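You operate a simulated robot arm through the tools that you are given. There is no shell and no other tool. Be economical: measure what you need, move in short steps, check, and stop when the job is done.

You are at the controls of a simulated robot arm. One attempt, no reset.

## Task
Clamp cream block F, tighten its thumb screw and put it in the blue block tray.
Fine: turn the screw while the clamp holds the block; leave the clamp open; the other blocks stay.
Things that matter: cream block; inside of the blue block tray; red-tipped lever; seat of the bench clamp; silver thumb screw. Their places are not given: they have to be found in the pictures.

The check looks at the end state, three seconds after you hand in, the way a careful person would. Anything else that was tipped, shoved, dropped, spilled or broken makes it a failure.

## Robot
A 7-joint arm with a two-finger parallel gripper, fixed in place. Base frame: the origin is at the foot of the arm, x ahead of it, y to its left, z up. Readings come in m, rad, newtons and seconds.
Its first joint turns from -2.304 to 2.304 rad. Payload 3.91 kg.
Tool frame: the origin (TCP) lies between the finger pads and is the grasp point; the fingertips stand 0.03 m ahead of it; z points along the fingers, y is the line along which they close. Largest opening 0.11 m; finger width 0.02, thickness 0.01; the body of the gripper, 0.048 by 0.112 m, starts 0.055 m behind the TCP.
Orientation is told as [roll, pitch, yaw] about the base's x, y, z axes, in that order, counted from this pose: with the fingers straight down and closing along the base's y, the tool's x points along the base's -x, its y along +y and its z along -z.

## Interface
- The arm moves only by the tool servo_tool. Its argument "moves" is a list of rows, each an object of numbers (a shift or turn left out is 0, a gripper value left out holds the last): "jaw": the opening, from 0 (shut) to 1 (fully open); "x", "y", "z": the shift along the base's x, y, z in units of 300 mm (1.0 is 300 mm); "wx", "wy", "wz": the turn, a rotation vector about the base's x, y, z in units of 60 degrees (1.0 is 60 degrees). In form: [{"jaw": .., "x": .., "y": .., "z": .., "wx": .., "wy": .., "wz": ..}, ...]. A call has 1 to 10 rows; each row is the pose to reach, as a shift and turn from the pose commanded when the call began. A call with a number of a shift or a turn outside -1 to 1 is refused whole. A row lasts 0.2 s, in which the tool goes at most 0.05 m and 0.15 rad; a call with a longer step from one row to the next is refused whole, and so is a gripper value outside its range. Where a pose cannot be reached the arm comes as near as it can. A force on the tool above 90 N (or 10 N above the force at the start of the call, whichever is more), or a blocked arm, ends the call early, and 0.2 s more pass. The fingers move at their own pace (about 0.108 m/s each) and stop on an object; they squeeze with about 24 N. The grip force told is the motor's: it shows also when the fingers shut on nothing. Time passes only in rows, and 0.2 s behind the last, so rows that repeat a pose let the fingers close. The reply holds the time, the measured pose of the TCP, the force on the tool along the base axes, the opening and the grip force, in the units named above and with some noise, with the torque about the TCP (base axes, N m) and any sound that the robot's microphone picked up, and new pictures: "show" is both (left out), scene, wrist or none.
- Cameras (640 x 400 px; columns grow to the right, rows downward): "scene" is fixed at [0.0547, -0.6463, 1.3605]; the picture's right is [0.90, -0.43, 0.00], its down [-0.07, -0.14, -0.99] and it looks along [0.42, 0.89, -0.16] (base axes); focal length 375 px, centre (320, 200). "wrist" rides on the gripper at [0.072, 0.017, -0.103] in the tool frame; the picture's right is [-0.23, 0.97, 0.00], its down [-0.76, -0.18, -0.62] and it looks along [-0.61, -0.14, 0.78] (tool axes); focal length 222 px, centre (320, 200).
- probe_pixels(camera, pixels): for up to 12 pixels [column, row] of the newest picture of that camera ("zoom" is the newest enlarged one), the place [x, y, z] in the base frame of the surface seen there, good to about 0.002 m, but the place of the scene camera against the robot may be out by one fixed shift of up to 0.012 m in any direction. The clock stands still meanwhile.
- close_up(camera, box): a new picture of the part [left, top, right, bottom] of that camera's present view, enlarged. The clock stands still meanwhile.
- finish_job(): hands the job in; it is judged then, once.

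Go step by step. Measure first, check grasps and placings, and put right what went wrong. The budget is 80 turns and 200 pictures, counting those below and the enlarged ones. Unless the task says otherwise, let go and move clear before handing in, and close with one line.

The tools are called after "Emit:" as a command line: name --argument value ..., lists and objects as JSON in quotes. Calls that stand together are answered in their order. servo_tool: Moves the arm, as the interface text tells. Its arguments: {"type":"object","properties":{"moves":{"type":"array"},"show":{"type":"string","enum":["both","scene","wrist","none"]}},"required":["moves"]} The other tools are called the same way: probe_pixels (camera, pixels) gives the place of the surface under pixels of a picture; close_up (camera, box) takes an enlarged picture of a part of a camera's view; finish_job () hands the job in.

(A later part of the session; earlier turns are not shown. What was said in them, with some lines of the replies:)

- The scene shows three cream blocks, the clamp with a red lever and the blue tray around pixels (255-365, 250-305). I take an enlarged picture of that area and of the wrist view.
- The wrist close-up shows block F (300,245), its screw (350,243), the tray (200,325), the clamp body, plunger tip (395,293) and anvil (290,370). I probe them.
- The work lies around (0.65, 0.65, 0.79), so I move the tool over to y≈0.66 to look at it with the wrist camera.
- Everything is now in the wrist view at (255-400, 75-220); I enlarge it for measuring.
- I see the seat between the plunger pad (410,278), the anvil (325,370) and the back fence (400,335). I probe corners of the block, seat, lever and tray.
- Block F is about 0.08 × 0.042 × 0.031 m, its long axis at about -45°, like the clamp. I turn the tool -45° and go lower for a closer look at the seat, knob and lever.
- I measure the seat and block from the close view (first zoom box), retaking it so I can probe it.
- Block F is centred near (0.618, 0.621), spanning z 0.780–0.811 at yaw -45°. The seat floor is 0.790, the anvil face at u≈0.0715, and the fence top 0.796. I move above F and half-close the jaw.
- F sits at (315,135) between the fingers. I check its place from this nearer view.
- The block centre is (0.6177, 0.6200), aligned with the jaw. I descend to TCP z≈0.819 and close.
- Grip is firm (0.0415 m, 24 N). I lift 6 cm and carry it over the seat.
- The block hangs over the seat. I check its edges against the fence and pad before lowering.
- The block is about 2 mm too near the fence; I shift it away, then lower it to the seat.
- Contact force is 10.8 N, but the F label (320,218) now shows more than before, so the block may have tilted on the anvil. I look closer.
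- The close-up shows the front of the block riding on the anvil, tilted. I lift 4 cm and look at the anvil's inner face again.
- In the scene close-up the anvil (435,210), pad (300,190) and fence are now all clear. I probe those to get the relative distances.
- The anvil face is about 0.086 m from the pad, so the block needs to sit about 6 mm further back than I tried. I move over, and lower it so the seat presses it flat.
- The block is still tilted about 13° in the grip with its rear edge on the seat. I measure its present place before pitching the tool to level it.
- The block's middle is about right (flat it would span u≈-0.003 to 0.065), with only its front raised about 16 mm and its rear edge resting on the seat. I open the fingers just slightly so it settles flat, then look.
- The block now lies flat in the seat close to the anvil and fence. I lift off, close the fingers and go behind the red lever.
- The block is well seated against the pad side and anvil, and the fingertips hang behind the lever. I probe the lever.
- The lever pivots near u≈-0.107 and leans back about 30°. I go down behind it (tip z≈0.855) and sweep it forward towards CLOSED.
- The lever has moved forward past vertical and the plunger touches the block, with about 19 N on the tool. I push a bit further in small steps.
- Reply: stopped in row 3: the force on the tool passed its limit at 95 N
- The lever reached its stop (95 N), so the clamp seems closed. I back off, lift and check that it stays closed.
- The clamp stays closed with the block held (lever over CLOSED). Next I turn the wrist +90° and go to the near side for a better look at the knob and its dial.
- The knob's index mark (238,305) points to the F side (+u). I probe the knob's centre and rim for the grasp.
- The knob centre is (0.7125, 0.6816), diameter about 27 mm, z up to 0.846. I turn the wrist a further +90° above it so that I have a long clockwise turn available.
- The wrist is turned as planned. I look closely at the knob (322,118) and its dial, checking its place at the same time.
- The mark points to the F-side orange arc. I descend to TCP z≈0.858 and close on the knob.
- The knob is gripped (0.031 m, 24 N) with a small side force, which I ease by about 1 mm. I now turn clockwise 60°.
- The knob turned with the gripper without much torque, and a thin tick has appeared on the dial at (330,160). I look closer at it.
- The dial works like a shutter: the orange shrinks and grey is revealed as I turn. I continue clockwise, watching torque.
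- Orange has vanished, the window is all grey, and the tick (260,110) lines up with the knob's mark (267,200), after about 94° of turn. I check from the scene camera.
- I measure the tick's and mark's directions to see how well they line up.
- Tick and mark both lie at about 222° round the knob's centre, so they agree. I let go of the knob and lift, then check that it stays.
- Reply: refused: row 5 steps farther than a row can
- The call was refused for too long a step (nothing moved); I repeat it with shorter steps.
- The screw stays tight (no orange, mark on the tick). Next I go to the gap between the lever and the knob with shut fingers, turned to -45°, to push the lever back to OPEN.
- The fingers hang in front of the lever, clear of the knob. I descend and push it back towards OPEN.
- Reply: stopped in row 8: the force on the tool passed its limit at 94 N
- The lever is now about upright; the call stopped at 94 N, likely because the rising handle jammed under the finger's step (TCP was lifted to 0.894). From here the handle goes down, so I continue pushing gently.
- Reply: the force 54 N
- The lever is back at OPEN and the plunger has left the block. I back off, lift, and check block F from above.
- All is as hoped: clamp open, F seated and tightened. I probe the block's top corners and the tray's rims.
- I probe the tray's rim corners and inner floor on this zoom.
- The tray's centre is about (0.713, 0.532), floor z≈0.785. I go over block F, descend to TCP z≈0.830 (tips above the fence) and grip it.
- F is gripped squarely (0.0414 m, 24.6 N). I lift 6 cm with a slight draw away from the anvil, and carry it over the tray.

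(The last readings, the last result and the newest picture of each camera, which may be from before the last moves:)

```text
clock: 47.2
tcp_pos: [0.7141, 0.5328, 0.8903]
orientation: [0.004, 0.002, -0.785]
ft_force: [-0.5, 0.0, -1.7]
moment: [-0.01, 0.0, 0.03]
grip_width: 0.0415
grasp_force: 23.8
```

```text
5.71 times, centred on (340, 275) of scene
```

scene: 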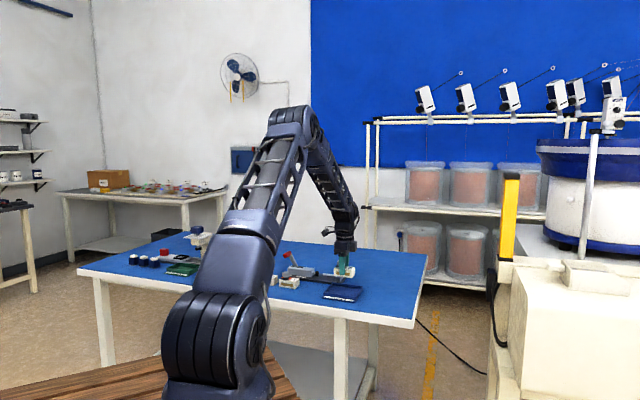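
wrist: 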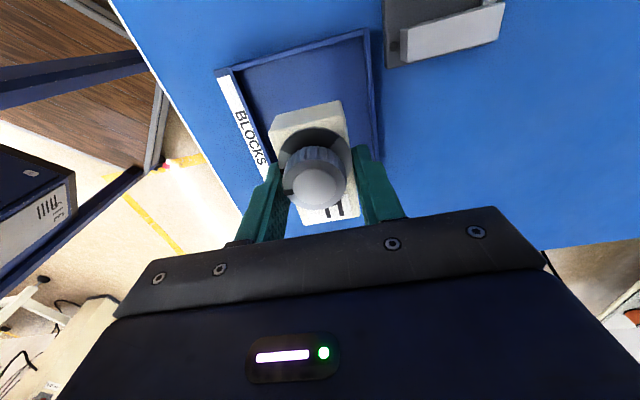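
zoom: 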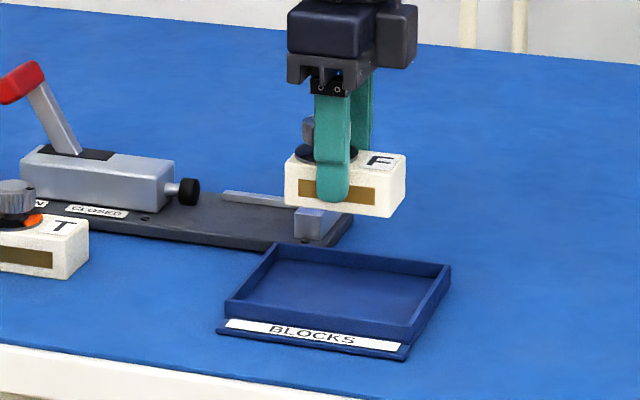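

The block is level over the tray. I lower it to the tray floor (TCP z≈0.825).

Emit:
servo_tool --moves '[{"z": -0.1}, {"z": -0.18}, {"z": -0.205}, {"z": -0.214}, {"z": -0.217}, {"z": -0.217}]'

Emit:
close_up --camera "scene" --box '[310, 255, 370, 310]'

```text
clock: 48.6
tcp_pos: [0.7139, 0.5324, 0.8257]
orientation: [0.004, 0.004, -0.785]
ft_force: [-0.3, -0.1, 2.2]
moment: [-0.11, 0.14, 0.0]
grip_width: 0.0416
grasp_force: 23.8
```

scene: 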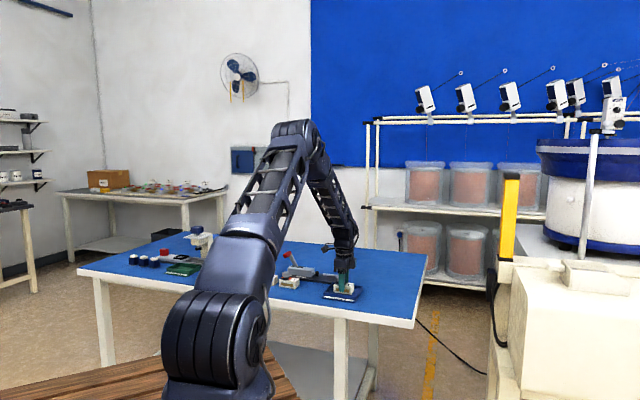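
wrist: 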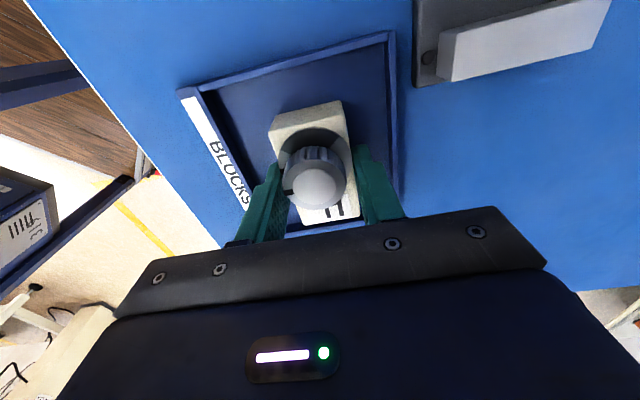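

```text
7.27 times, centred on (340, 282) of scene
```

zoom: 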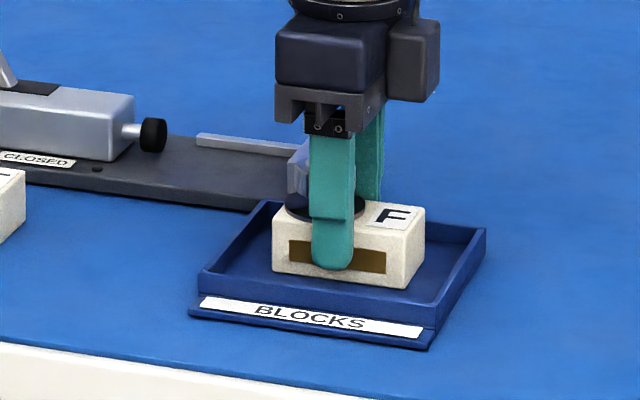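

The block touches the tray floor and is inside the rim. I open the fingers a little, lift straight up and away.

Emit:
servo_tool --moves '[{"jaw": 0.5}, {"jaw": 0.53}, {"jaw": 0.53, "z": 0.1}, {"z": 0.22}, {"z": 0.36}, {"z": 0.5}, {"z": 0.5, "x": -0.15}, {"z": 0.5, "x": -0.15}]'

Emit:
close_up --camera "scene" --box '[250, 240, 370, 310]'

Emit:
close_up --camera "wrist" --box '[240, 60, 420, 230]'

```text
clock: 50.5
tcp_pos: [0.6691, 0.5342, 0.9748]
orientation: [0.004, 0.004, -0.786]
ft_force: [0.1, 0.1, 0.5]
moment: [0.0, 0.01, 0.0]
grip_width: 0.0582
grasp_force: 0.1
```

scene: 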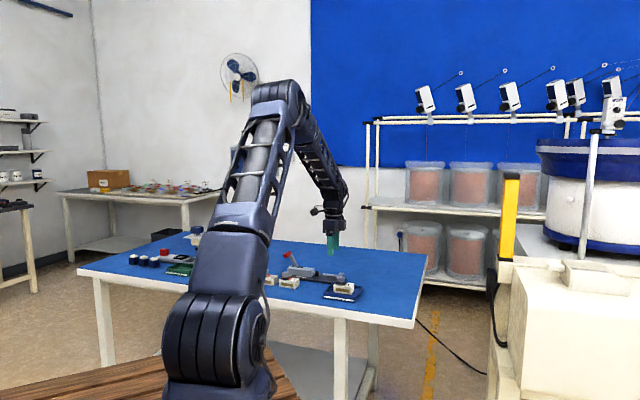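
wrist: 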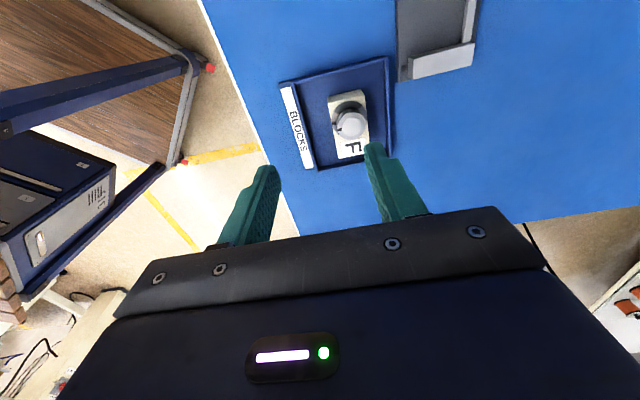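

```text
5.33 times, centred on (310, 275) of scene
```

zoom: 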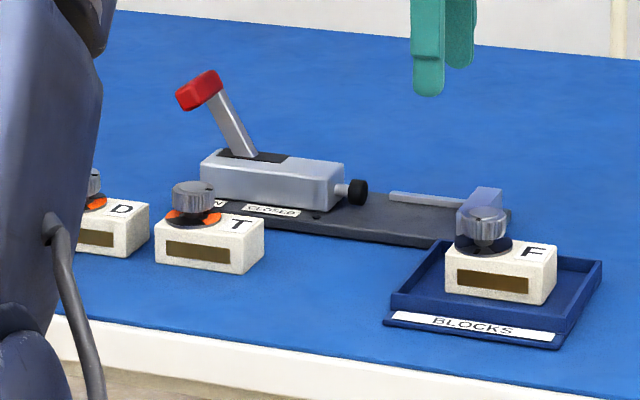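

```text
2.35 times, centred on (330, 145) of wrist
```

zoom: 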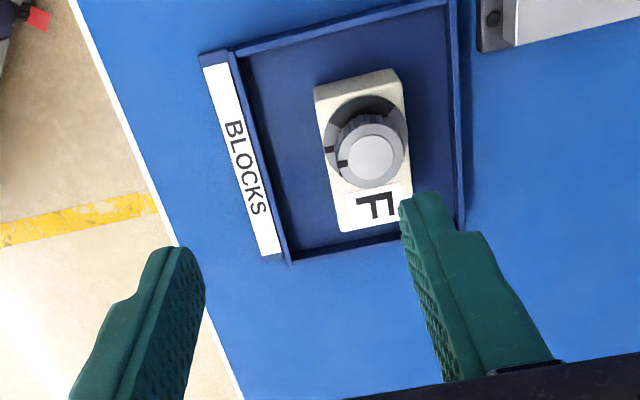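

F stands flat inside the tray with its mark on the tick. The clamp is open, D and T are untouched, and the gripper is clear, so I hand in.

Emit:
finish_job

```text
The job is handed in.
```

Block F was clamped, its thumb screw was turned about 94° clockwise to the tick mark while clamped, and it now sits flat in the blue tray with the clamp open and D and T not touched; I never felt an end stop on the screw, so "tight" rests on the dial, and on the first try F tilted on the anvil and had to be reseated.
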